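You operate a simulated robot arm through the tools that you are given. There is no shell and no other tool. Be economical: measure what you need, move in short steps, check, and stop when the job is done.

The job below is to be done with a simulated robot arm. You get a single attempt, and the scene is never put back.

JOB
Strap the soft carton at 120 under the blue and green edge guards.
Fine: Lift each guard along its own top edge till it hangs in line with the slot, before the strap goes round. Carry the strap clip over the carton into the brass slot, let go, press start, then put the clip back in the grey rest. One tight, sound strap. The machine stays on, at rest. Keep hands and goods off strap, slot and clip while it draws. Crush, scorch, knock over or drop nothing.

Only the result counts: the job must be done as asked and must still hold three seconds after the hand-in. Knocking over, shifting, dropping, spilling or breaking anything else fails it.

ROBOT AND FRAMES
A 7-joint arm with a two-finger parallel gripper, fixed in place. Base frame: the origin is at the foot of the arm, x ahead of it, y to its left, z up. Units: m, degrees, N and s.
Its first joint turns from -66.0 to 66.0 degrees. Payload 2.6 kg.
The TCP is the grasp point between the finger pads, 0.03 m short of the fingertips. In the tool frame z runs along the fingers and y along their closing line. The gripper opens to 0.094 m. The fingers are 0.028 m wide and 0.01 m thick; the gripper's body (0.05 by 0.096 m) begins 0.055 m behind the TCP.
Orientation is told as [roll, pitch, yaw] about the base's x, y, z axes, in that order, counted from this pose: with the fingers straight down and closing along the base's y, the tool's x points along the base's -x, its y along +y and its z along -z.

CONTROLS
- The arm moves only by the tool play_rows. Its argument "deltas" is one flat list of numbers, 7 for each row, row after row: the shift along the tool's x, y, z in cm, then the turn, a rotation vector about the tool's x, y, z in degrees, then the gripper command, from -1 (fully open) to 1 (shut), values between in proportion. In form: [x, y, z, ax, ay, az, jaw, x, y, z, ax, ay, az, jaw, ...]. A call has 1 to 10 rows; each row shifts and turns the commanded pose from where the row before left it, along the tool's axes as they then stand. A row lasts 0.2 s, in which the tool goes at most 0.05 m and 8.6 degrees; a call with a longer step from one row to the next is refused whole, and so is a gripper value outside its range. A pose out of reach is approached as far as the arm can. The call stops where the force on the tool passes 40 N (or 10 N more than at its start, if that is more) or the arm is blocked; 0.2 s more then pass. Each finger travels about 0.072 m/s and halts on what it meets, pressing with about 21 N; the grip force reading is that of the motor and also rises with nothing between the fingers. The clock runs only during rows and for 0.2 s after the last one: add rows that do not move to give the fingers time. It gives the time, the measured TCP pose, the force on the tool (base axes), the opening and the grip force at its end, in the units of the frame above (readings bear some noise).
- Cameras (640 x 400 px; columns grow to the right, rows downward): "scene" is fixed at [0.0345, 0.4452, 0.5654]; the picture's right is [-0.74, -0.67, 0.00], its down [-0.39, 0.44, -0.81] and it looks along [0.54, -0.60, -0.59] (base axes); focal length 231 px, centre (320, 200). "wrist" rides on the gripper at [-0.037, 0, -0.058] in the tool frame; the picture's right is [0.00, -1.00, 0.00], its down [0.97, 0.00, -0.24] and it looks along [0.24, 0.00, 0.97] (tool axes); focal length 218 px, centre (320, 200).
- grab_frame(camera): a new picture of that camera. No time passes.
- measure_at(camera, pixels): for up to 12 pixels [column, row] of the newest picture of that camera ("zoom" is the newest enlarged one), the place [x, y, z] in the base frame of the surface seen there, good to about 0.002 m, but the place of the scene camera against the robot may be out by one fixed shift of up to 0.012 m in any direction. No time passes.
- inspect(camera, box): a new picture of the part [left, top, right, bottom] of that camera's present view, enlarged. No time passes.
- sign_off(): hands the job in; it is judged then, once.

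Go step by step. Measure first, check grasps and placings, and put right what went wrong. The budget is 80 turns and 54 pictures, counting those below and the enlarged ones. Unless the task says otherwise, let go and move clear before handing in, and close with one line.

The tools are called after ">>>" as name(argument=value, ...) on one line, values as JSON. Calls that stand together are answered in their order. play_rows: Moves the arm, as the interface text tells. Its arguments: {"type":"object","properties":{"deltas":{"type":"array","items":{"type":"number"}}},"required":["deltas"]} The other tools are called the same way: grab_frame (camera) takes a picture; measure_at (camera, pixels) gives the place of the surface under pixels of a picture; inspect (camera, box) takes an enlarged picture of a part of a camera's view; sign_off () hands the job in.

At the start:

```text
time_s: 0.0
tool_pos: [0.2942, 0.0206, 0.441]
tcp_rot: [0.0, 0.0, 0.1]
force: [0.7, 0.6, -0.5]
width: 0.0938
finger_force: 0.0
```

scene: 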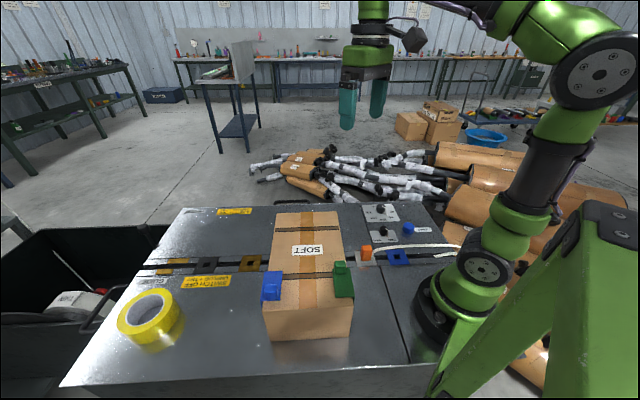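
wrist: 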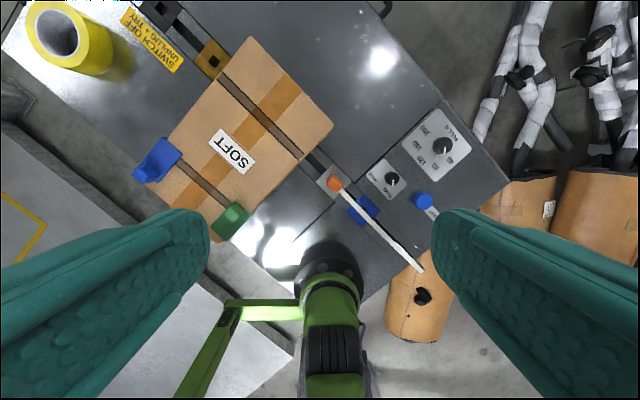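

The first pictures show the carton with a strap lying across it, the blue guard near (272,285), the green guard near (343,278), the orange clip near (366,252), and the dials near (380,212) and (383,235). I'll zoom in on the details first.

>>> inspect(camera="scene", box=[340, 190, 480, 278])

>>> inspect(camera="scene", box=[130, 200, 370, 350])

>>> inspect(camera="wrist", box=[300, 90, 520, 228])

>>> inspect(camera="wrist", box=[110, 0, 350, 240])

```text
4.55 times, centred on (410, 234) of scene
```

zoom: 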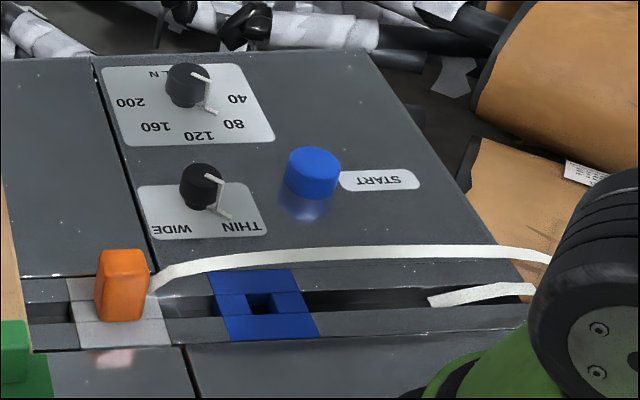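

```text
2.67 times, centred on (250, 275) of scene
```

zoom: 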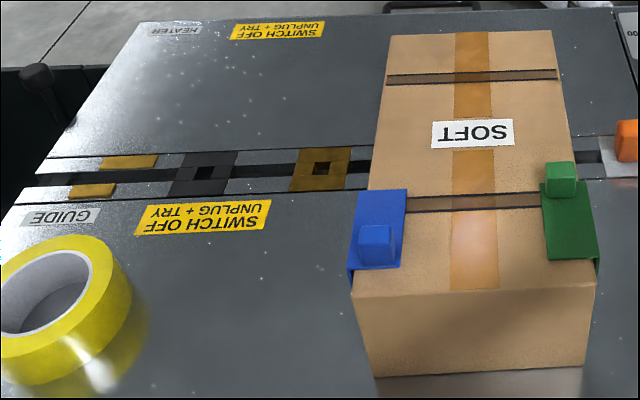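

```text
2.90 times, centred on (410, 159) of wrist
```

zoom: 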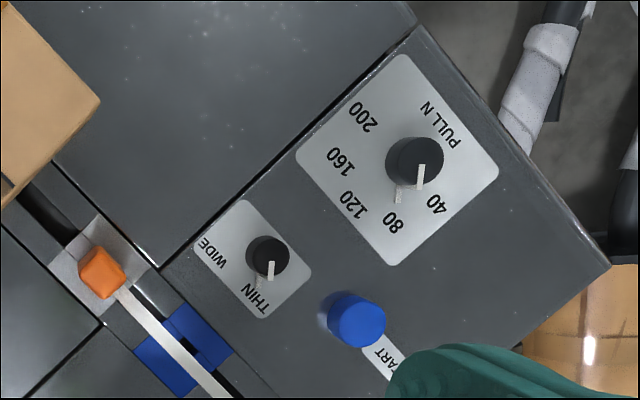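

```text
1.67 times, centred on (230, 120) of wrist
```

zoom: 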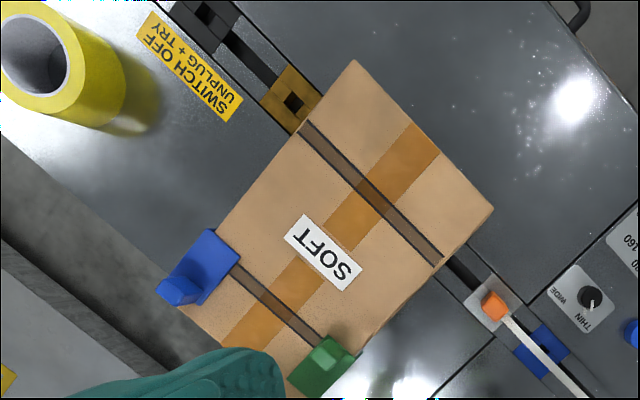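

Next I'll measure the key points through the wrist zoom and the wrist picture, which have no fixed shift.

>>> measure_at(camera="zoom", pixels=[[295, 103], [313, 150], [405, 222], [352, 63], [490, 210], [235, 270], [310, 330], [220, 250], [178, 292], [327, 365], [493, 306], [545, 352]])

>>> measure_at(camera="wrist", pixels=[[442, 147], [445, 155], [391, 179], [393, 187], [423, 200], [335, 183], [380, 222], [418, 268], [330, 178], [410, 130], [380, 190], [70, 40]])

>>> measure_at(camera="scene", pixels=[[366, 248], [408, 228], [383, 233], [381, 207], [250, 263], [207, 265], [275, 213], [338, 211], [264, 311], [352, 310], [270, 340], [160, 310]])

```text
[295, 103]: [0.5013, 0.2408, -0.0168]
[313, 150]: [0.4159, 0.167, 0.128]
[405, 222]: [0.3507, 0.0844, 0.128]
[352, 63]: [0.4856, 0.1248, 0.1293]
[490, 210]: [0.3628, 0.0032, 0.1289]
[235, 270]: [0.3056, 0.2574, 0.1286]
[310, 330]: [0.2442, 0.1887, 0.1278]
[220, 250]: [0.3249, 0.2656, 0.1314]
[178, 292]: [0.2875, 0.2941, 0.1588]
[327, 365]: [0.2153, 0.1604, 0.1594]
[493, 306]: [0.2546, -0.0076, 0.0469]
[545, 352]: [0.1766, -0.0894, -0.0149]
```

```text
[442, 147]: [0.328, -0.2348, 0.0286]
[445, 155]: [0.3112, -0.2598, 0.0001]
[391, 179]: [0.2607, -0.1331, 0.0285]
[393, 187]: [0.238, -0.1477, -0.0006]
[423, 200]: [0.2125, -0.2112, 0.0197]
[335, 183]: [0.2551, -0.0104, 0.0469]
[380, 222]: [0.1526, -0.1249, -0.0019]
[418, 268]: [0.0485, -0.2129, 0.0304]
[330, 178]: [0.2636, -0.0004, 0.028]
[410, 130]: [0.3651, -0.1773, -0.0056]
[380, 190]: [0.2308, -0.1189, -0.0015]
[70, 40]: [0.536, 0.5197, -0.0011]
```

```text
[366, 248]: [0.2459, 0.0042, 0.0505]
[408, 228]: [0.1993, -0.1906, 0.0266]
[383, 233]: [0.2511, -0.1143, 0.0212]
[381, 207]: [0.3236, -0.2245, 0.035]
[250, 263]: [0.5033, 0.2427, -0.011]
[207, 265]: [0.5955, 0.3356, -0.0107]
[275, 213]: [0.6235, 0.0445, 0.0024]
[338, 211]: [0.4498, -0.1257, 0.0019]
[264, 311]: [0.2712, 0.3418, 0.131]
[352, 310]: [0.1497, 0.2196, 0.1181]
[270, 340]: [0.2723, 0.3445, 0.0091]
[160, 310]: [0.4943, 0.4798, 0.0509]
```

The machine top is near z=-0.002. The slot line is x−y≈0.262, the carton top is at z≈0.128, and both guards hang about 0.15 m off that line. I'll go over the dials for a close look.

>>> play_rows(deltas=[-0.2, -2.4, 2.5, 0, 0, 0, -1, -0.2, -2.4, 2.5, 0, 0, 0, -1, -0.2, -2.4, 2.5, 0, 0, 0, -1, -0.2, -2.4, 2.5, 0, 0, 0, -1, -0.2, -2.4, 2.5, 0, 0, 0, -1, -0.2, -2.4, 2.5, 0, 0, 0, -1, -0.2, -2.4, 2.5, 0, 0, 0, -1, -0.2, -2.4, 2.5, 0, 0, 0, -1])

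>>> grab_frame(camera="wrist")

```text
time_s: 1.8
tool_pos: [0.3117, -0.1715, 0.2425]
tcp_rot: [0.0, -0.1, -0.1]
force: [0.7, 0.5, 0.8]
width: 0.0942
finger_force: 0.1
```

```text
47 pictures are left
```

wrist: 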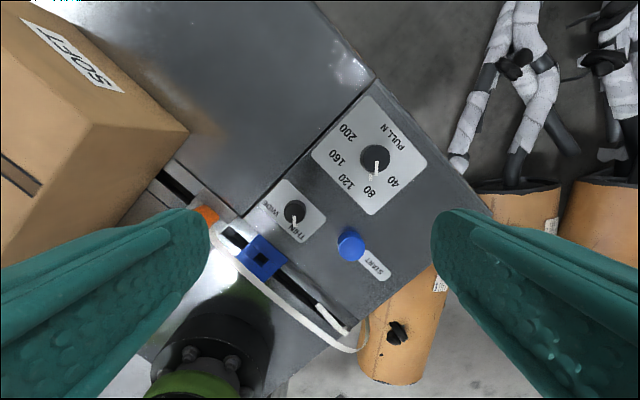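

>>> inspect(camera="wrist", box=[300, 90, 440, 230])

>>> inspect(camera="wrist", box=[190, 170, 390, 350])

>>> measure_at(camera="wrist", pixels=[[375, 156], [377, 165], [376, 178], [347, 131], [337, 157], [347, 182], [370, 191], [391, 181], [294, 210], [295, 226], [299, 225], [350, 245]])

```text
2.86 times, centred on (370, 160) of wrist
```

zoom: 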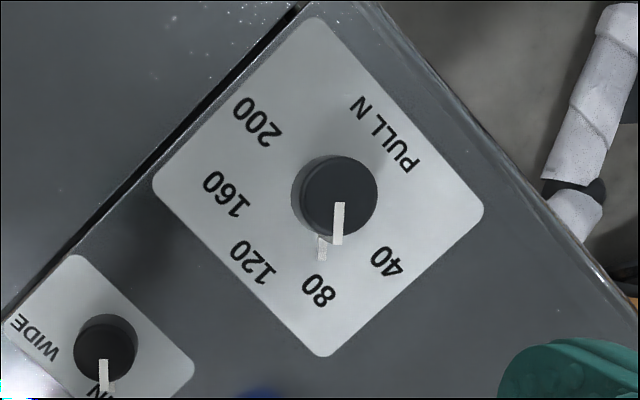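

```text
2.22 times, centred on (290, 260) of wrist
```

zoom: 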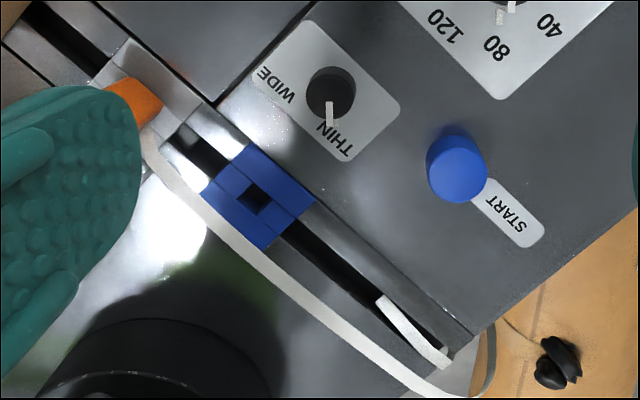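

```text
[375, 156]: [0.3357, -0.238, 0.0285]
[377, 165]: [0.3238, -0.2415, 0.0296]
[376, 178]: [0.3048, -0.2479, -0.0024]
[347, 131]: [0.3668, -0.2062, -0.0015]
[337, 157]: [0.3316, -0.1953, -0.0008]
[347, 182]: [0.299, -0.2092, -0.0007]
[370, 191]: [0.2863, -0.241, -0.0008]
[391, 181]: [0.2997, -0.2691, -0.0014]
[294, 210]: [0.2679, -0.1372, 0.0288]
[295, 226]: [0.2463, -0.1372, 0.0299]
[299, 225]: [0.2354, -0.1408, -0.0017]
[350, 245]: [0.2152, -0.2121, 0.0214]
```

The PULL pointer stands at 80, direction −x, and the THIN/WIDE pointer is on THIN. Going clockwise from above by 45° takes PULL to 120. Before touching the dials, I'll look at the brass slot, the guide end and the guards from above.

>>> play_rows(deltas=[-1.6, 4.3, -0.8, 0, 0, 0, -1, -1.6, 4.3, -0.8, 0, 0, 0, -1, -1.6, 4.3, -0.8, 0, 0, 0, -1, -1.6, 4.3, -0.8, 0, 0, 0, -1, -1.6, 4.3, -0.8, 0, 0, 0, -1, -1.6, 4.3, -0.8, 0, 0, 0, -1, -1.6, 4.3, -0.8, 0, 0, 0, -1, -1.6, 4.3, -0.8, 0, 0, 0, -1, -1.6, 4.3, -0.8, 0, 0, 0, -1, -1.6, 4.3, -0.8, 0, 0, 0, -1])

>>> grab_frame(camera="wrist")

```text
time_s: 4.0
tool_pos: [0.4703, 0.2591, 0.3208]
tcp_rot: [-0.1, 0.1, 0.0]
force: [0.5, -0.3, -0.2]
width: 0.0941
finger_force: 0.0
```

```text
44 pictures are left
```

wrist: 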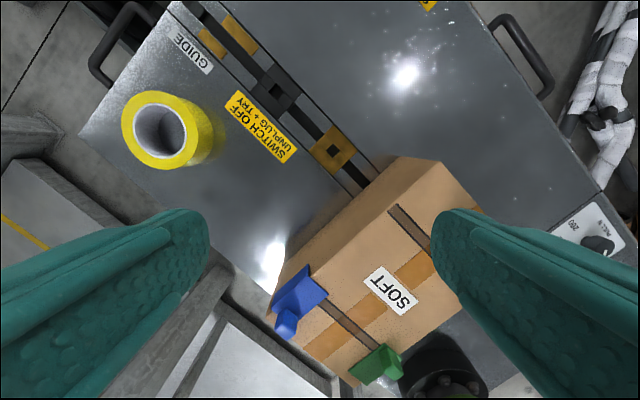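

>>> inspect(camera="wrist", box=[160, 0, 400, 200])

>>> measure_at(camera="zoom", pixels=[[472, 400], [458, 406], [470, 375], [290, 225], [205, 75], [160, 120], [395, 370], [490, 425], [455, 345], [530, 390], [180, 60], [235, 115]])

>>> inspect(camera="wrist", box=[250, 190, 490, 390])

>>> measure_at(camera="zoom", pixels=[[110, 250], [135, 305], [165, 212], [205, 280], [88, 355], [113, 360], [65, 330], [310, 475], [345, 415], [395, 450], [365, 450], [380, 60]])

```text
2.00 times, centred on (280, 100) of wrist
```

zoom: 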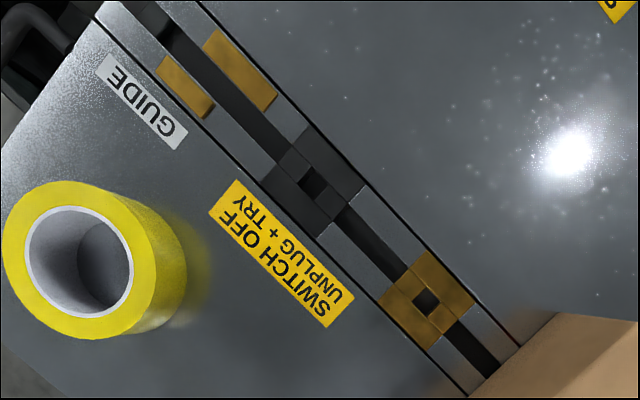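

```text
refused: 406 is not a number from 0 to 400
```

```text
2.00 times, centred on (370, 290) of wrist
```

zoom: 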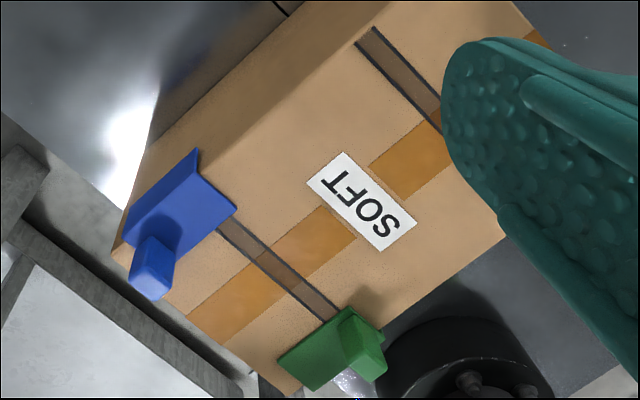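

```text
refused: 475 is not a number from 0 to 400
```

>>> measure_at(camera="zoom", pixels=[[195, 150], [125, 220], [237, 208], [178, 255], [155, 255], [148, 282], [325, 345], [362, 335], [380, 312], [300, 388], [383, 340], [372, 35]])

>>> measure_at(camera="wrist", pixels=[[332, 150], [332, 127], [312, 150], [353, 150], [333, 172], [275, 90], [213, 43], [200, 30], [227, 16], [243, 50], [259, 50], [190, 5]])

```text
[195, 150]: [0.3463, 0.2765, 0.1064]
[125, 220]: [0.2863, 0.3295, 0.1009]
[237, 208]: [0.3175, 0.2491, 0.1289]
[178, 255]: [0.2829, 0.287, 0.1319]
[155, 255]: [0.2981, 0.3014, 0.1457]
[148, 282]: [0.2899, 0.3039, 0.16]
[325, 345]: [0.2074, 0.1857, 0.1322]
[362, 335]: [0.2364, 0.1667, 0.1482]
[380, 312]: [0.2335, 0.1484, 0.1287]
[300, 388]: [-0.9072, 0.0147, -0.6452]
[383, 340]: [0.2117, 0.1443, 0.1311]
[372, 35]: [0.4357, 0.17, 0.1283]
```

```text
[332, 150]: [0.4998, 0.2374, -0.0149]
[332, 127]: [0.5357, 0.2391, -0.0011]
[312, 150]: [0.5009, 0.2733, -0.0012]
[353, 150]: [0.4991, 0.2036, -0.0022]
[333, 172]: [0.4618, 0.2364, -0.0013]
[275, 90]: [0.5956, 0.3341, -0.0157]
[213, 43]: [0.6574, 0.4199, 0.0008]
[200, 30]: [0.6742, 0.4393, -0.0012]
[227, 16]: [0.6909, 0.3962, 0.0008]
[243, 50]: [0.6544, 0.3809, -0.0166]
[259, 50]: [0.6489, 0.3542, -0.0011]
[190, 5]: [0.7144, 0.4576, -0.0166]
```

The brass slot is centred at about (0.500, 0.238). I'll enlarge the GUIDE bars and the HEATER label to see whether they matter to the THIN/WIDE setting.

>>> inspect(camera="wrist", box=[170, 0, 298, 80])

>>> measure_at(camera="zoom", pixels=[[200, 130], [330, 230], [290, 150], [400, 260], [240, 190], [320, 160], [260, 170], [300, 250], [240, 250], [420, 210], [180, 200], [380, 150]])

>>> inspect(camera="scene", box=[130, 195, 270, 285])

```text
5.00 times, centred on (234, 40) of wrist
```

zoom: 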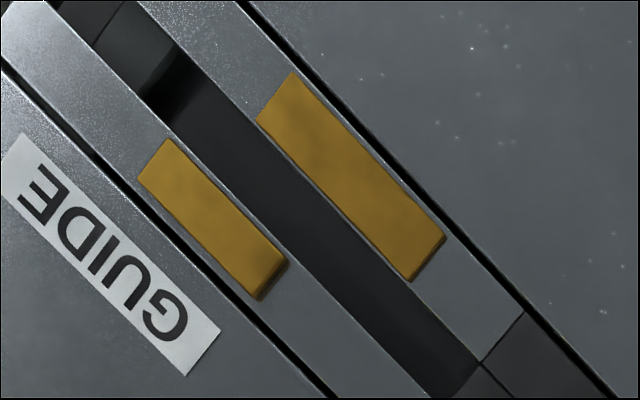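

```text
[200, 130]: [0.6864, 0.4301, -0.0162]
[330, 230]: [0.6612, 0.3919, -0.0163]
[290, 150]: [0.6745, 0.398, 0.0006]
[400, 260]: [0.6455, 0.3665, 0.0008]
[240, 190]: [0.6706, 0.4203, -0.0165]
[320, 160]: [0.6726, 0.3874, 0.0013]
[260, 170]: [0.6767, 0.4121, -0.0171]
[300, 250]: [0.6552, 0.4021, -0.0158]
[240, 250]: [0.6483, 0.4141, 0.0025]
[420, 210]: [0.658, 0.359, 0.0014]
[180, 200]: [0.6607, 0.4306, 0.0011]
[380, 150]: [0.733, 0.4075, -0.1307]
```

```text
4.44 times, centred on (200, 240) of scene
```

zoom: 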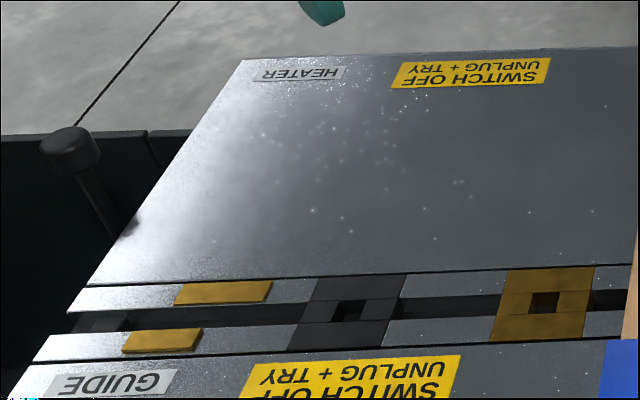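

The guide bars are fixed flat pieces, so they don't affect the setting. Now I'll go above the guards for a clear view.

>>> play_rows(deltas=[3.54, -0.6, -0.8, 0, 0, 0, -1, 3.54, -0.6, -0.8, 0, 0, 0, -1, 3.54, -0.6, -0.8, 0, 0, 0, -1, 3.54, -0.6, -0.8, 0, 0, 0, -1, 3.54, -0.6, -0.8, 0, 0, 0, -1])

>>> inspect(camera="wrist", box=[200, 100, 440, 250])

```text
time_s: 5.2
tool_pos: [0.2933, 0.2287, 0.3605]
tcp_rot: [0.0, 0.0, 0.0]
force: [-0.6, -0.4, -0.1]
width: 0.094
finger_force: 0.0
```

```text
2.67 times, centred on (320, 175) of wrist
```

zoom: 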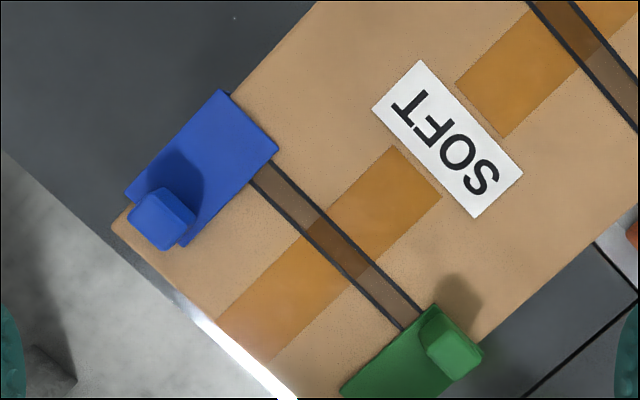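

>>> measure_at(camera="zoom", pixels=[[222, 92], [277, 150], [128, 196], [186, 246], [134, 220], [158, 190], [194, 216], [168, 248], [436, 306], [482, 350], [432, 350], [472, 362]])

>>> grab_frame(camera="wrist")

>>> measure_at(camera="wrist", pixels=[[330, 246], [344, 256], [362, 241], [372, 246], [363, 214], [371, 226], [259, 179], [374, 240], [352, 222], [366, 234], [245, 238], [380, 231]])

```text
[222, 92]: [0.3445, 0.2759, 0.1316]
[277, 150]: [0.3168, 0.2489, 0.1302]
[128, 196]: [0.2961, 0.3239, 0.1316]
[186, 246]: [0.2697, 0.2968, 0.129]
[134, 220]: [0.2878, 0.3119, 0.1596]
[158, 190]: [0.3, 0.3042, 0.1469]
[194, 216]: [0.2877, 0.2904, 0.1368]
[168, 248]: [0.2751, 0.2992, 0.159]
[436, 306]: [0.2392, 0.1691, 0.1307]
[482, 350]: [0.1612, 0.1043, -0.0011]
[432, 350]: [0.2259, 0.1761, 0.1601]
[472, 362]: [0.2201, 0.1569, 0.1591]
```

```text
38 pictures are left
```

wrist: 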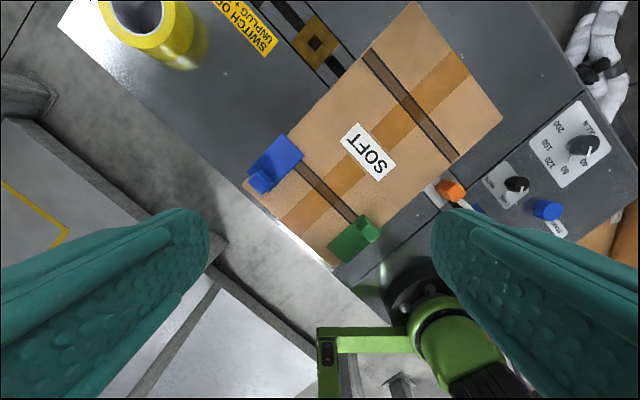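

```text
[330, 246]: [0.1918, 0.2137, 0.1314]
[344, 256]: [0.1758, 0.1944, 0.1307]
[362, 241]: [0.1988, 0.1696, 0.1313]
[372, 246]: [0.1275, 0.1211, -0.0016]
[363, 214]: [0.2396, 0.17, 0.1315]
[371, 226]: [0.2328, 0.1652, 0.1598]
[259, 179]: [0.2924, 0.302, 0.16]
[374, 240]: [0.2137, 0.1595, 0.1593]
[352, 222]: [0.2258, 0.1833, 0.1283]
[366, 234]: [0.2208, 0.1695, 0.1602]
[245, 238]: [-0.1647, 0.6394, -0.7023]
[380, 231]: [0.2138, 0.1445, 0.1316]
```

The blue plate spans v=(x−y)/√2 from −0.020 to 0.048, and its lug is at about (0.290, 0.298) with the top at z=0.16. The green plate spans a similar range. Both guards must move about +0.17 m along v to reach the slot line at v=0.1855. I'll yaw to 45°, so the fingers close along the edge, and hover over the blue lug.

>>> play_rows(deltas=[0, 0, 1.5, 0, 0, -7.5, -1, 0, 0, 1.5, 0, 0, -7.5, -1, 0, 0, 1.5, 0, 0, -7.5, -1, 0, 0, 1.5, 0, 0, -7.5, -1, 0, 0, 1.5, 0, 0, -7.5, -1, 0, 0, 1.5, 0, 0, -7.5, -1, -2.35, 2.6, 0, 0, 0, 0, -1, -2.35, 2.6, 0, 0, 0, 0, -1])

>>> grab_frame(camera="wrist")

```text
time_s: 7.0
tool_pos: [0.2898, 0.2979, 0.2716]
tcp_rot: [0.1, 0.1, 45.0]
force: [0.2, -0.4, 0.1]
width: 0.0939
finger_force: 0.0
```

```text
37 pictures are left
```

wrist: 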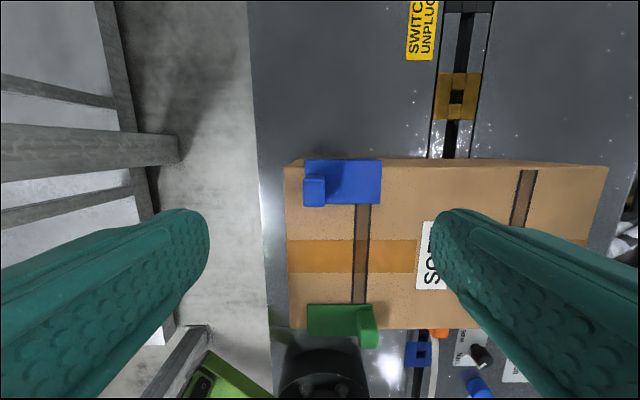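

>>> measure_at(camera="wrist", pixels=[[306, 181], [324, 181], [315, 205], [315, 178], [322, 192], [379, 190], [306, 165], [345, 201], [362, 345], [375, 340], [309, 320], [350, 306]])

>>> inspect(camera="wrist", box=[280, 140, 400, 220])

```text
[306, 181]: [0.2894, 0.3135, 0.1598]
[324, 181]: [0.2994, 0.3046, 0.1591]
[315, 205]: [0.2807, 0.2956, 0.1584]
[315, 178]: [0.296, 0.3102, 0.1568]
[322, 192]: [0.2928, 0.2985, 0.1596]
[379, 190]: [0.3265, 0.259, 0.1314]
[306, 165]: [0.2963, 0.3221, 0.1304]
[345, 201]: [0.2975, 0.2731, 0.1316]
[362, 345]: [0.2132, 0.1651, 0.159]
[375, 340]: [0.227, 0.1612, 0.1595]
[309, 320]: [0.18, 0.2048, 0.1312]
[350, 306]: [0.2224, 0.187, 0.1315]
```

```text
5.00 times, centred on (340, 180) of wrist
```

zoom: 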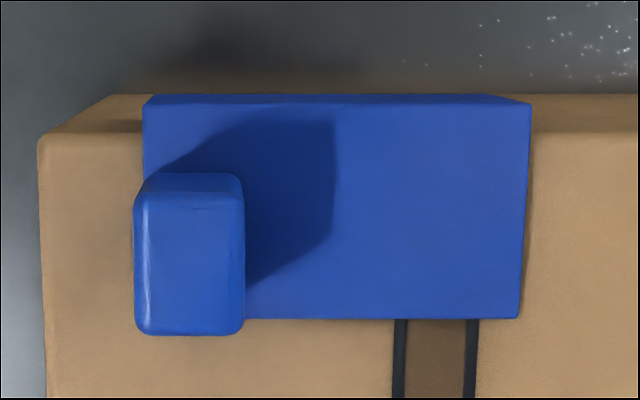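

The blue lug is about 16 mm wide along v, centred near u=0.4175, v=−0.0105. I'll move down over it and close the fingers.

>>> play_rows(deltas=[-0.19, 0.48, 2.6, 0, 0, 0, -1, 0, 0, 2.6, 0, 0, 0, -1, 0, 0, 2.6, 0, 0, 0, -1, 0, 0, 2.65, 0, 0, 0, -1, 0, 0, 0, 0, 0, 0, 0.9, 0, 0, 0, 0, 0, 0, 0.9, 0, 0, 0, 0, 0, 0, 0.9, 0, 0, 0, 0, 0, 0, 0.9, 0, 0, 0, 0, 0, 0, 0.9])

>>> inspect(camera="scene", box=[220, 200, 380, 300])

```text
time_s: 9.0
tool_pos: [0.2876, 0.3044, 0.1681]
tcp_rot: [0.0, 0.1, 45.1]
force: [0.5, 0.4, 0.2]
width: 0.0173
finger_force: 21.0
```

```text
4.00 times, centred on (300, 250) of scene
```

zoom: 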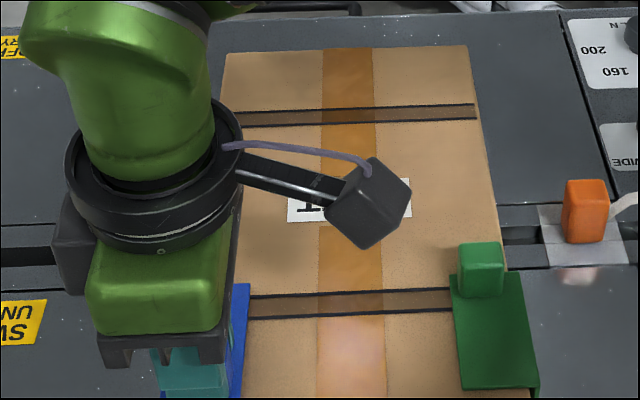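

Gripped at 17 mm. I'll lift 12 mm and carry 17.05 cm along the edge.

>>> play_rows(deltas=[0, 0, -0.6, 0, 0, 0, 0.9, 0, 0, -0.6, 0, 0, 0, 0.9, 0, -2.13, 0, 0, 0, 0, 0.9, 0, -2.13, 0, 0, 0, 0, 0.9, 0, -2.13, 0, 0, 0, 0, 0.9, 0, -2.13, 0, 0, 0, 0, 0.9, 0, -2.13, 0, 0, 0, 0, 0.9, 0, -2.13, 0, 0, 0, 0, 0.9, 0, -2.13, 0, 0, 0, 0, 0.9, 0, -2.14, 0, 0, 0, 0, 0.9])

>>> grab_frame(camera="wrist")

>>> measure_at(camera="wrist", pixels=[[320, 90], [300, 300], [360, 120], [335, 190], [350, 190], [365, 190], [380, 190]])

```text
time_s: 11.2
tool_pos: [0.4089, 0.1843, 0.1793]
tcp_rot: [0.0, 0.1, 44.9]
force: [-0.3, 0.0, -1.1]
width: 0.0173
finger_force: 21.0
```

```text
34 pictures are left
```

wrist: 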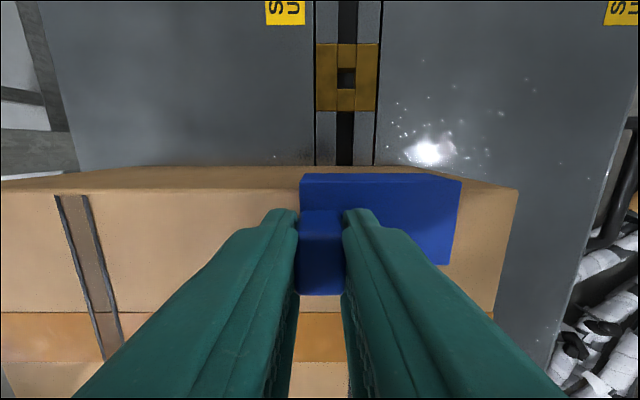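

```text
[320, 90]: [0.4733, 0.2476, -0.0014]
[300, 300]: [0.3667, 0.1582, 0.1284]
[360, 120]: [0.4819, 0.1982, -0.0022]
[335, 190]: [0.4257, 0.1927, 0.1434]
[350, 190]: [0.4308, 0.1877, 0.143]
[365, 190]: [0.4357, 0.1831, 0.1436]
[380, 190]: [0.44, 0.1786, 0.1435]
```

>>> measure_at(camera="wrist", pixels=[[303, 185], [459, 190], [380, 178], [448, 255], [415, 262], [346, 78], [346, 140]])

```text
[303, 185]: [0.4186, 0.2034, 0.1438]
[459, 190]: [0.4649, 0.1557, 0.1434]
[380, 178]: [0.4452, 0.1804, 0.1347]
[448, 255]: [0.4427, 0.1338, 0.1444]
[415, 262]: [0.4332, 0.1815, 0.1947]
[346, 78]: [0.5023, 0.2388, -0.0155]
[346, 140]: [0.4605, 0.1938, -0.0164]
```

The guard spans v=0.152–0.219, with its centre at 0.1855, in line with the slot. I'll set it down and release.

>>> play_rows(deltas=[0, 0, 0.4, 0, 0, 0, 0.9, 0, 0, 0.4, 0, 0, 0, 0.9, 0, 0, 0.3, 0, 0, 0, 0.9, 0, 0, 0, 0, 0, 0, 0.7, 0, 0, 0, 0, 0, 0, 0.2, 0, 0, 0, 0, 0, 0, -0.3, 0, 0, -3, 0, 0, 0, -0.3, 0, 0, -3.0, 0, 0, 0, -0.5, 0, 0, -3, 0, 0, 0, -1, 0, 0, 0, 0, 0, 0, -1])

>>> grab_frame(camera="wrist")

```text
time_s: 13.4
tool_pos: [0.4093, 0.1816, 0.2579]
tcp_rot: [0.0, 0.0, 45.0]
force: [-0.3, -0.2, -0.1]
width: 0.0938
finger_force: 0.0
```

```text
33 pictures are left
```

wrist: 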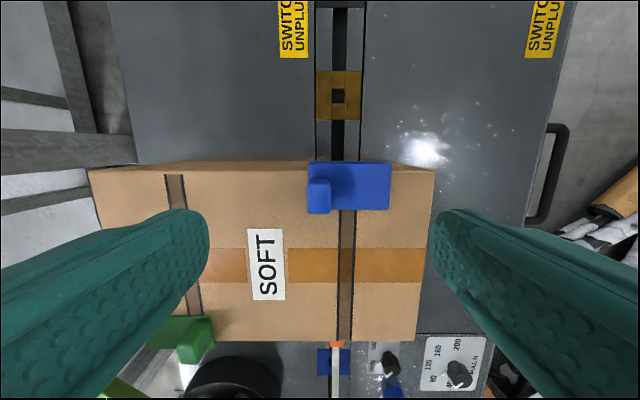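

>>> measure_at(camera="wrist", pixels=[[310, 170], [389, 175], [388, 205], [347, 207], [338, 225], [356, 225], [337, 95], [335, 345], [208, 345], [185, 345], [213, 322], [318, 195]])

```text
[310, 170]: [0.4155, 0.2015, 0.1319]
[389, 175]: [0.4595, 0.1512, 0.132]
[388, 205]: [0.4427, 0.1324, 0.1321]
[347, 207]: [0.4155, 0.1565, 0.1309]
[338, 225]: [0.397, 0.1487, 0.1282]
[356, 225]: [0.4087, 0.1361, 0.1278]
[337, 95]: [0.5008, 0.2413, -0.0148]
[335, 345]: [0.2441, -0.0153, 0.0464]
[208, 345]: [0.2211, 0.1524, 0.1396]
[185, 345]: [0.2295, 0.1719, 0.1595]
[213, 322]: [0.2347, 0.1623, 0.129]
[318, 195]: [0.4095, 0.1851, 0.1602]
```

Blue is placed at v=0.151–0.218 and sits flat. Next I'll hover above the green lug.

>>> play_rows(deltas=[2.86, 2.41, -0.26, 0, 0, 0, -1, 2.86, 2.41, -0.26, 0, 0, 0, -1, 2.86, 2.41, -0.26, 0, 0, 0, -1, 2.86, 2.41, -0.26, 0, 0, 0, -1, 2.86, 2.41, -0.26, 0, 0, 0, -1])

>>> inspect(camera="wrist", box=[200, 130, 360, 230])

```text
time_s: 14.6
tool_pos: [0.2219, 0.1673, 0.271]
tcp_rot: [0.0, 0.0, 45.0]
force: [-0.1, 0.4, 0.0]
width: 0.094
finger_force: 0.0
```

```text
4.00 times, centred on (280, 180) of wrist
```

zoom: 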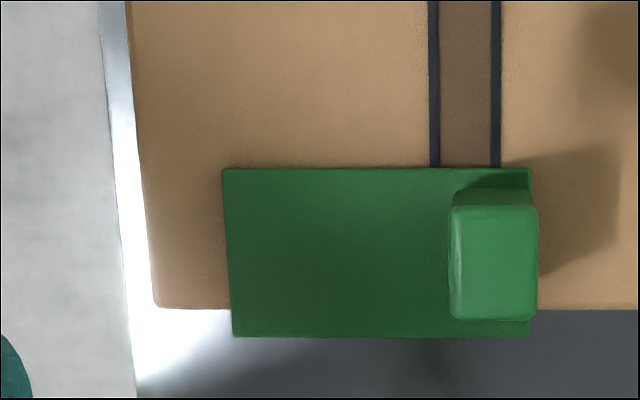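

>>> measure_at(camera="zoom", pixels=[[455, 265], [533, 265], [495, 212], [495, 312], [226, 180], [228, 250], [528, 175], [300, 172], [300, 333], [522, 330]])

```text
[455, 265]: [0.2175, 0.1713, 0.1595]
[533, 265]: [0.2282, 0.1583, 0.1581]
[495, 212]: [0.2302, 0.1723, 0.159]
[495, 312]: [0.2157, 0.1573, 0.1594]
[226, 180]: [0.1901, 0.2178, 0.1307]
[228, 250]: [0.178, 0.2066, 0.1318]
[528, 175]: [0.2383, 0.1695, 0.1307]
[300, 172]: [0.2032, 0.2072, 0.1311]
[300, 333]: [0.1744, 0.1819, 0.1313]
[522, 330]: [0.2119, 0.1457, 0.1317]
```

The green lug is centred at u=0.274, v=0.041, and the plate's centre is at v≈0.0142. I'll descend and grip.

>>> play_rows(deltas=[0.12, -0.24, 2.6, 0, 0, 0, -1, 0, 0, 2.6, 0, 0, 0, -1, 0, 0, 2.6, 0, 0, 0, -1, 0, 0, 2.5, 0, 0, 0, -1, 0, 0, 0, 0, 0, 0, 0.9, 0, 0, 0, 0, 0, 0, 0.9, 0, 0, 0, 0, 0, 0, 0.9, 0, 0, 0, 0, 0, 0, 0.9, 0, 0, 0, 0, 0, 0, 0.9])

```text
time_s: 16.6
tool_pos: [0.2235, 0.1651, 0.1674]
tcp_rot: [0.0, 0.0, 45.0]
force: [-0.2, -0.6, -0.6]
width: 0.0172
finger_force: 20.9
```

Gripped. Lift and carry along +v by 17.1 cm.

>>> play_rows(deltas=[0, 0, -0.6, 0, 0, 0, 0.9, 0, 0, -0.6, 0, 0, 0, 0.9, 0, -2.13, 0, 0, 0, 0, 0.9, 0, -2.13, 0, 0, 0, 0, 0.9, 0, -2.13, 0, 0, 0, 0, 0.9, 0, -2.13, 0, 0, 0, 0, 0.9, 0, -2.13, 0, 0, 0, 0, 0.9, 0, -2.13, 0, 0, 0, 0, 0.9, 0, -2.13, 0, 0, 0, 0, 0.9, 0, -2.19, 0, 0, 0, 0, 0.9])

>>> grab_frame(camera="wrist")

```text
time_s: 18.8
tool_pos: [0.345, 0.0439, 0.1796]
tcp_rot: [0.1, 0.0, 45.1]
force: [-0.2, -0.4, 0.0]
width: 0.017
finger_force: 21.1
```

```text
31 pictures are left
```

wrist: 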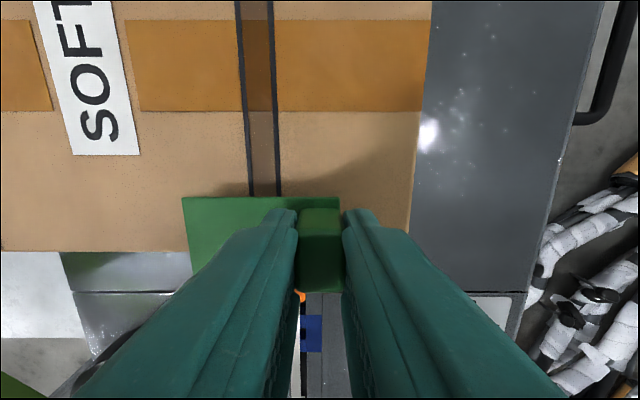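

>>> measure_at(camera="wrist", pixels=[[185, 202], [338, 202], [190, 245], [239, 100], [276, 100], [245, 180], [281, 180]])

```text
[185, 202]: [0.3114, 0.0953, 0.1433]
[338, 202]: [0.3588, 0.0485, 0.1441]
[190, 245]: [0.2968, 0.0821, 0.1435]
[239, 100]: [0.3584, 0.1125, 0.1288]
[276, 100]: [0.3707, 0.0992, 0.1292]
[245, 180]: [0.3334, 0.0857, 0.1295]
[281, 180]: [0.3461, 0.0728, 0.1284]
```

Green is centred at v≈0.186. Lower and release.

>>> play_rows(deltas=[0, 0, 0.4, 0, 0, 0, 0.9, 0, 0, 0.4, 0, 0, 0, 0.9, 0, 0, 0.35, 0, 0, 0, 0.9, 0, 0, 0, 0, 0, 0, 0.7, 0, 0, 0, 0, 0, 0, 0.2, 0, 0, 0, 0, 0, 0, -0.3, 0, 0, -3, 0, 0, 0, -0.3, 0, 0, -3.0, 0, 0, 0, -0.5, 0, 0, -4, 0, 0, 0, -1, 0, 0, 0, 0, 0, 0, -1])

>>> grab_frame(camera="wrist")

```text
time_s: 21.0
tool_pos: [0.344, 0.0433, 0.2661]
tcp_rot: [0.0, 0.0, 45.0]
force: [-0.4, -0.6, 0.1]
width: 0.0941
finger_force: 0.0
```

```text
30 pictures are left
```

wrist: 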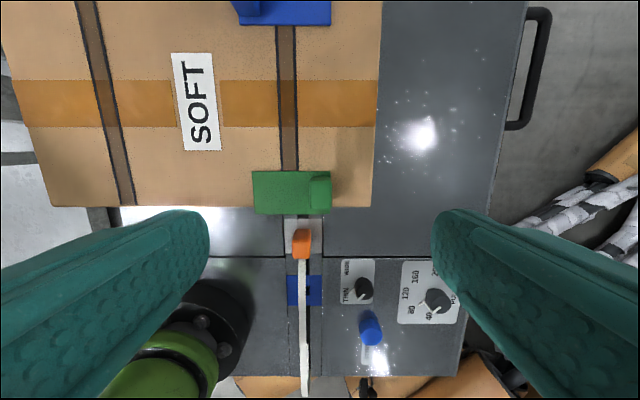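

>>> measure_at(camera="wrist", pixels=[[255, 180], [330, 176], [256, 208], [329, 210], [235, 12], [330, 12], [294, 240], [311, 240], [302, 231], [302, 255], [288, 100], [303, 330]])

>>> inspect(camera="wrist", box=[260, 200, 400, 320])

```text
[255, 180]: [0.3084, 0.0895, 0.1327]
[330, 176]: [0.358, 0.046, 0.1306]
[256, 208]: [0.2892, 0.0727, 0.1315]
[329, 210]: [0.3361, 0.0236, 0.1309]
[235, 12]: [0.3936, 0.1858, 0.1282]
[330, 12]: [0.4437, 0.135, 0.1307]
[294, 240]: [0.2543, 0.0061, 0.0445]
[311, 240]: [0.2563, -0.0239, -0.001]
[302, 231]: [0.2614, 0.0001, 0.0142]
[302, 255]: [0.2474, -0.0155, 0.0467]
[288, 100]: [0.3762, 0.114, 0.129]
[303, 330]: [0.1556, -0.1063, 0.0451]
```

```text
3.33 times, centred on (330, 260) of wrist
```

zoom: 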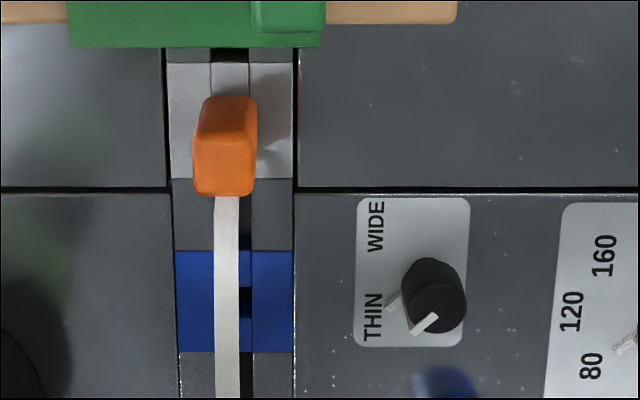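

Both guards are in line: green spans v=0.154–0.221 and blue 0.151–0.218. I'll turn back to yaw 0 and head for the PULL dial.

>>> play_rows(deltas=[0, 0, 0, 0, 0, 7.5, -1, 0, 0, 0, 0, 0, 7.5, -1, 0, 0, 0, 0, 0, 7.5, -1, 0, 0, 0, 0, 0, 7.5, -1, 0, 0, 0, 0, 0, 7.5, -1, 0, 0, 0, 0, 0, 7.5, -1, 0.2, -4.6, 0, 0, 0, 0, -1, 0.2, -4.6, 0, 0, 0, 0, -1, 0.2, -4.6, 0, 0, 0, 0, -1])

>>> play_rows(deltas=[0.2, -4.6, 1.5, 0, 0, 0, -1, 0.2, -4.6, 1.5, 0, 0, 0, -1, 0.2, -4.6, 1.5, 0, 0, 0, -1, 0, -0.4, 0.5, 0, 0, 0, -1, 0, 0, 0, 0, 0, 0, -1])

>>> grab_frame(camera="wrist")

>>> inspect(camera="wrist", box=[250, 140, 410, 240])

```text
time_s: 23.0
tool_pos: [0.3379, -0.0946, 0.2683]
tcp_rot: [0.0, 0.1, 0.1]
force: [0.2, -0.5, 0.1]
width: 0.0942
finger_force: 0.0
```

```text
time_s: 24.2
tool_pos: [0.3322, -0.2358, 0.2177]
tcp_rot: [0.1, 0.0, 0.0]
force: [0.5, -0.4, 0.0]
width: 0.094
finger_force: 0.1
```

```text
28 pictures are left
```

wrist: 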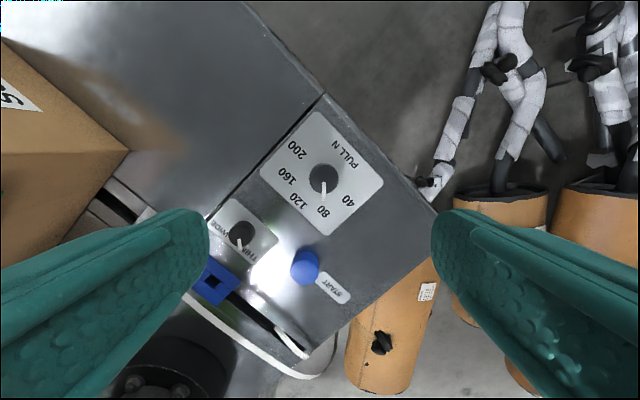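

```text
4.00 times, centred on (330, 190) of wrist
```

zoom: 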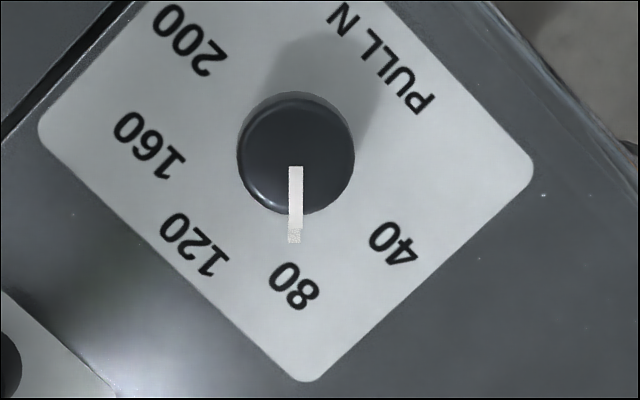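

>>> measure_at(camera="zoom", pixels=[[242, 150], [350, 150], [296, 96], [296, 205], [296, 225], [294, 240], [194, 245], [294, 285], [393, 245]])

>>> inspect(camera="wrist", box=[180, 210, 372, 390])

```text
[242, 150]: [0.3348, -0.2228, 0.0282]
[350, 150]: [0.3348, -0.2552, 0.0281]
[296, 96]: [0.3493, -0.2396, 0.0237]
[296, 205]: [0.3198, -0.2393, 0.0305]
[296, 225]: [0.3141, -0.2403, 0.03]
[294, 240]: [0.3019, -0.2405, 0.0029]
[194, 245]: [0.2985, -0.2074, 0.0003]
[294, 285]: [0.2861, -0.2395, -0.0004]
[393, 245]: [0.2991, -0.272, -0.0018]
```

```text
2.22 times, centred on (276, 300) of wrist
```

zoom: 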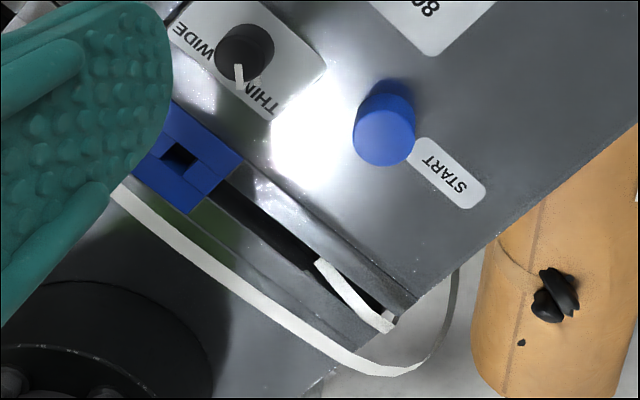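

>>> measure_at(camera="zoom", pixels=[[223, 272], [226, 268], [230, 264], [220, 277], [217, 282], [265, 305], [260, 312], [327, 275], [334, 270], [321, 281], [338, 268], [317, 284]])

```text
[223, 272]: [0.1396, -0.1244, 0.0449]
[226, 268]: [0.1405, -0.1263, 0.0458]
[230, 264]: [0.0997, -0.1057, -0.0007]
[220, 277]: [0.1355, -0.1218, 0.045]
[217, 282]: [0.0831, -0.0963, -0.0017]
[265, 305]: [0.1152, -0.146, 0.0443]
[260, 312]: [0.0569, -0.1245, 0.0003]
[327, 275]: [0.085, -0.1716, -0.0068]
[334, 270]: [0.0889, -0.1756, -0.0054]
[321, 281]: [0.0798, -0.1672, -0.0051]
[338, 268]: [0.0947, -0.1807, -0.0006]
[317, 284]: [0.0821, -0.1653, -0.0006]
```

The strap is about 10 mm wide in an 18 mm channel, so THIN fits and I leave it. The PULL knob is 32 mm across, centred at (0.3335, −0.239). I'll descend and grip it.

>>> play_rows(deltas=[-0.13, -0.32, 3.6, 0, 0, 0, -1, 0, 0, 3.6, 0, 0, 0, -1, 0, 0, 3.6, 0, 0, 0, -1, 0, 0, 3.6, 0, 0, 0, -1, 0, 0, 3.6, 0, 0, 0, -1, 0, 0, 0, 0, 0, 0, 0.7, 0, 0, 0, 0, 0, 0, 0.7, 0, 0, 0, 0, 0, 0, 0.7, 0, 0, 0, 0, 0, 0, 0.7])

```text
time_s: 26.2
tool_pos: [0.3336, -0.2405, 0.038]
tcp_rot: [0.0, -0.1, 0.0]
force: [4.0, -8.5, -11.2]
width: 0.0358
finger_force: 45.0
```

The knob is gripped. I'll turn it 45° clockwise seen from above, which is a yaw of −45.

>>> play_rows(deltas=[0, 0, 0, 0, 0, 7.5, 0.7, 0, 0, 0, 0, 0, 7.5, 0.7, 0, 0, 0, 0, 0, 7.5, 0.7, 0, 0, 0, 0, 0, 7.5, 0.7, 0, 0, 0, 0, 0, 7.5, 0.7, 0, 0, 0, 0, 0, 7.5, 0.7, 0, 0, 0, 0, 0, 0, 0.7])

>>> inspect(camera="scene", box=[340, 190, 440, 260])

```text
time_s: 27.8
tool_pos: [0.3322, -0.2402, 0.0385]
tcp_rot: [-0.1, -0.1, -45.0]
force: [1.2, -22.3, -23.0]
width: 0.0356
finger_force: 44.5
```

```text
5.71 times, centred on (390, 225) of scene
```

zoom: 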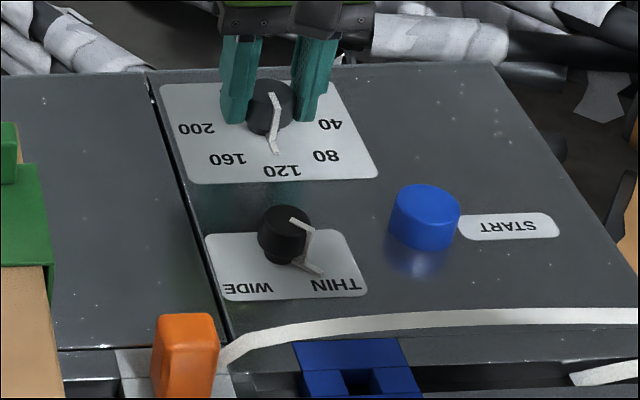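

The pointer now stands at 120. I'll release, rise and check.

>>> play_rows(deltas=[0, 0, 0, 0, 0, 0, 0.2, 0, 0, 0, 0, 0, 0, -0.5, 0, 0, 0, 0, 0, 0, -1, 0, 0, 0, 0, 0, 0, -1, 0, 0, -3, 0, 0, 0, -1, 0, 0, -4, 0, 0, 0, -1, 0, 0, -4, 0, 0, 0, -1, 0, 0, -4, 0, 0, 0, -1, 0, 0, -3, 0, 0, 0, -1])

>>> inspect(camera="wrist", box=[200, 120, 440, 270])

```text
time_s: 29.8
tool_pos: [0.3346, -0.241, 0.2179]
tcp_rot: [0.0, 0.0, -44.9]
force: [-0.1, 0.0, -0.8]
width: 0.094
finger_force: 0.0
```

```text
2.67 times, centred on (320, 195) of wrist
```

zoom: 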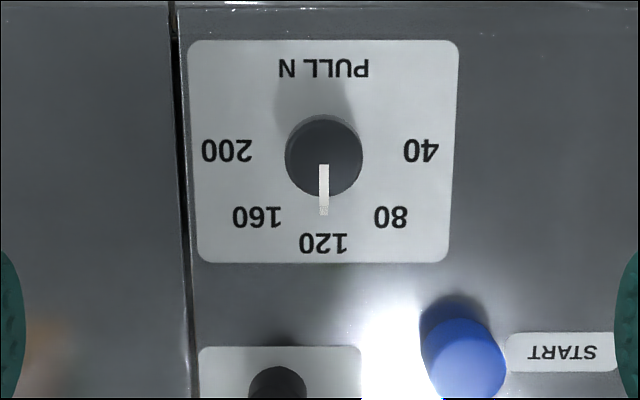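

PULL is exactly on 120. Before going to the clip, I'll look at the block sticking out of the wrist flange, because it may come near the carton at the brass slot.

>>> grab_frame(camera="scene")

>>> inspect(camera="scene", box=[320, 80, 480, 200])

```text
23 pictures are left
```

scene: 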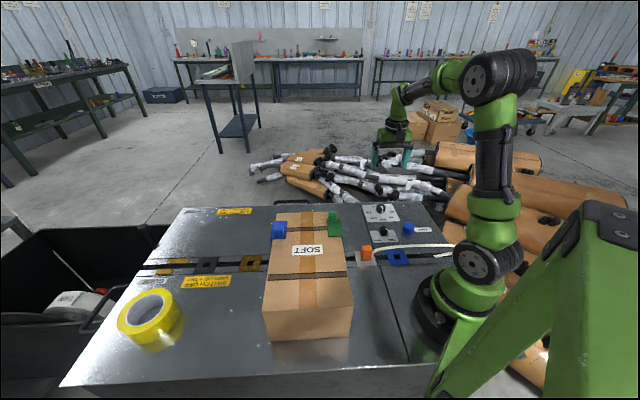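

```text
3.33 times, centred on (400, 140) of scene
```

zoom: 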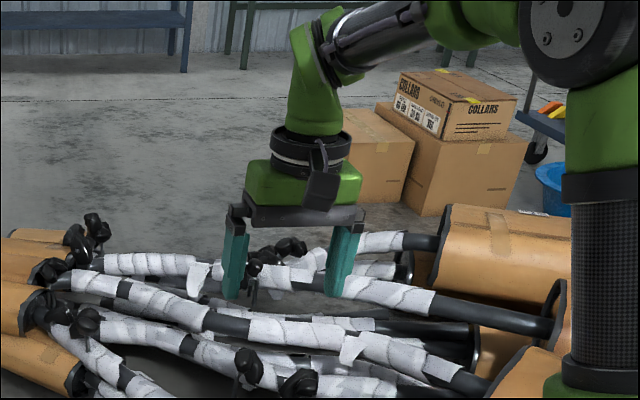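

>>> measure_at(camera="zoom", pixels=[[320, 190], [310, 178], [335, 185], [318, 208], [308, 206], [318, 152], [262, 185], [350, 190], [280, 150], [340, 150], [233, 240], [300, 215]])

```text
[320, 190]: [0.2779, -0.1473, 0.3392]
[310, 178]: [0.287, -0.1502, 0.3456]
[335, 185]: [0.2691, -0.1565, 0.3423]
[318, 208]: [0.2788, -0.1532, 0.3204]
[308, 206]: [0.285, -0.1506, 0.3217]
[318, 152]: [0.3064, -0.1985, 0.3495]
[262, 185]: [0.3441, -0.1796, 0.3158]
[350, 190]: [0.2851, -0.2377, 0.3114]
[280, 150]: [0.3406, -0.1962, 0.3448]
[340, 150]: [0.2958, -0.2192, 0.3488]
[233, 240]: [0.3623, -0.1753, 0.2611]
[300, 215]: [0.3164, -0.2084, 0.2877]
```

The block reaches about 0.106 m out on the tool's +x side and sits 0.10 m above the TCP. At the brass slot with yaw 45 it would come close to the blue guard, so I'll hold the clip with the hand leaned about 12°. First I'll go above the clip at yaw 45.

>>> play_rows(deltas=[3.7, 1.83, -0.5, 0, 0, 0, -1, 3.7, 1.83, -0.5, 0, 0, 0, -1, 3.7, 1.83, -0.5, 0, 0, 0, -1, 3.7, 1.83, -0.5, 0, 0, 0, -1, 3.7, 1.83, 0, 0, 0, 0, -1, 3.7, 1.83, 0, 0, 0, 0, -1, 0, 0, 0, 0, 0, -7.5, -1, 0, 0, 0, 0, 0, -7.5, -1, 0, 0, 0, 0, 0, -7.5, -1, 0, 0, 0, 0, 0, -7.5, -1])

>>> play_rows(deltas=[0, 0, 0, 0, 0, -7.5, -1, 0, 0, 0, 0, 0, -7.5, -1, 0, 0, 0, 0, 0, -7.5, -1, 0, 0, 0, 0, 0, -7.5, -1, 0, 0, 0, 0, 0, -7.5, -1, 0, 0, 0, 0, 0, -7.5, -1, 0, 0, 0, 0, 0, -7.5, -1, 0, 0, 0, 0, 0, -7.5, -1, 0, 0, 0, 0, 0, 0, -1])

>>> inspect(camera="wrist", box=[240, 130, 400, 250])

```text
time_s: 32.0
tool_pos: [0.2534, -0.0039, 0.2388]
tcp_rot: [-0.1, 0.0, -14.9]
force: [0.2, 0.2, 0.6]
width: 0.0941
finger_force: 0.1
```

```text
time_s: 34.0
tool_pos: [0.2546, -0.0048, 0.2383]
tcp_rot: [0.0, 0.1, 45.1]
force: [1.2, -0.7, -0.3]
width: 0.0937
finger_force: 0.0
```

```text
3.33 times, centred on (320, 190) of wrist
```

zoom: 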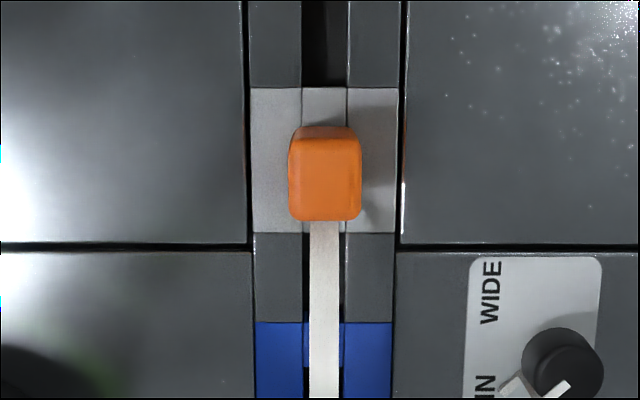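

>>> measure_at(camera="zoom", pixels=[[292, 180], [358, 180], [325, 142], [325, 216], [325, 130], [325, 235], [256, 160], [394, 160], [325, 92], [270, 230], [312, 260], [336, 260]])

```text
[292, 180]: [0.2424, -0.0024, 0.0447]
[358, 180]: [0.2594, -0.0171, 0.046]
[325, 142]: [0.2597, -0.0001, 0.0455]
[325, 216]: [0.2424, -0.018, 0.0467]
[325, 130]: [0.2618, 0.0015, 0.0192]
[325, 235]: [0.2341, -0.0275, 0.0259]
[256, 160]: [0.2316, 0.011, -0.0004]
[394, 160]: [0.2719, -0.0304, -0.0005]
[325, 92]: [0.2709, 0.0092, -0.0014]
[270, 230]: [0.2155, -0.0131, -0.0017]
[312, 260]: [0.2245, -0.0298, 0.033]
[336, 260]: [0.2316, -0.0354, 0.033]
```

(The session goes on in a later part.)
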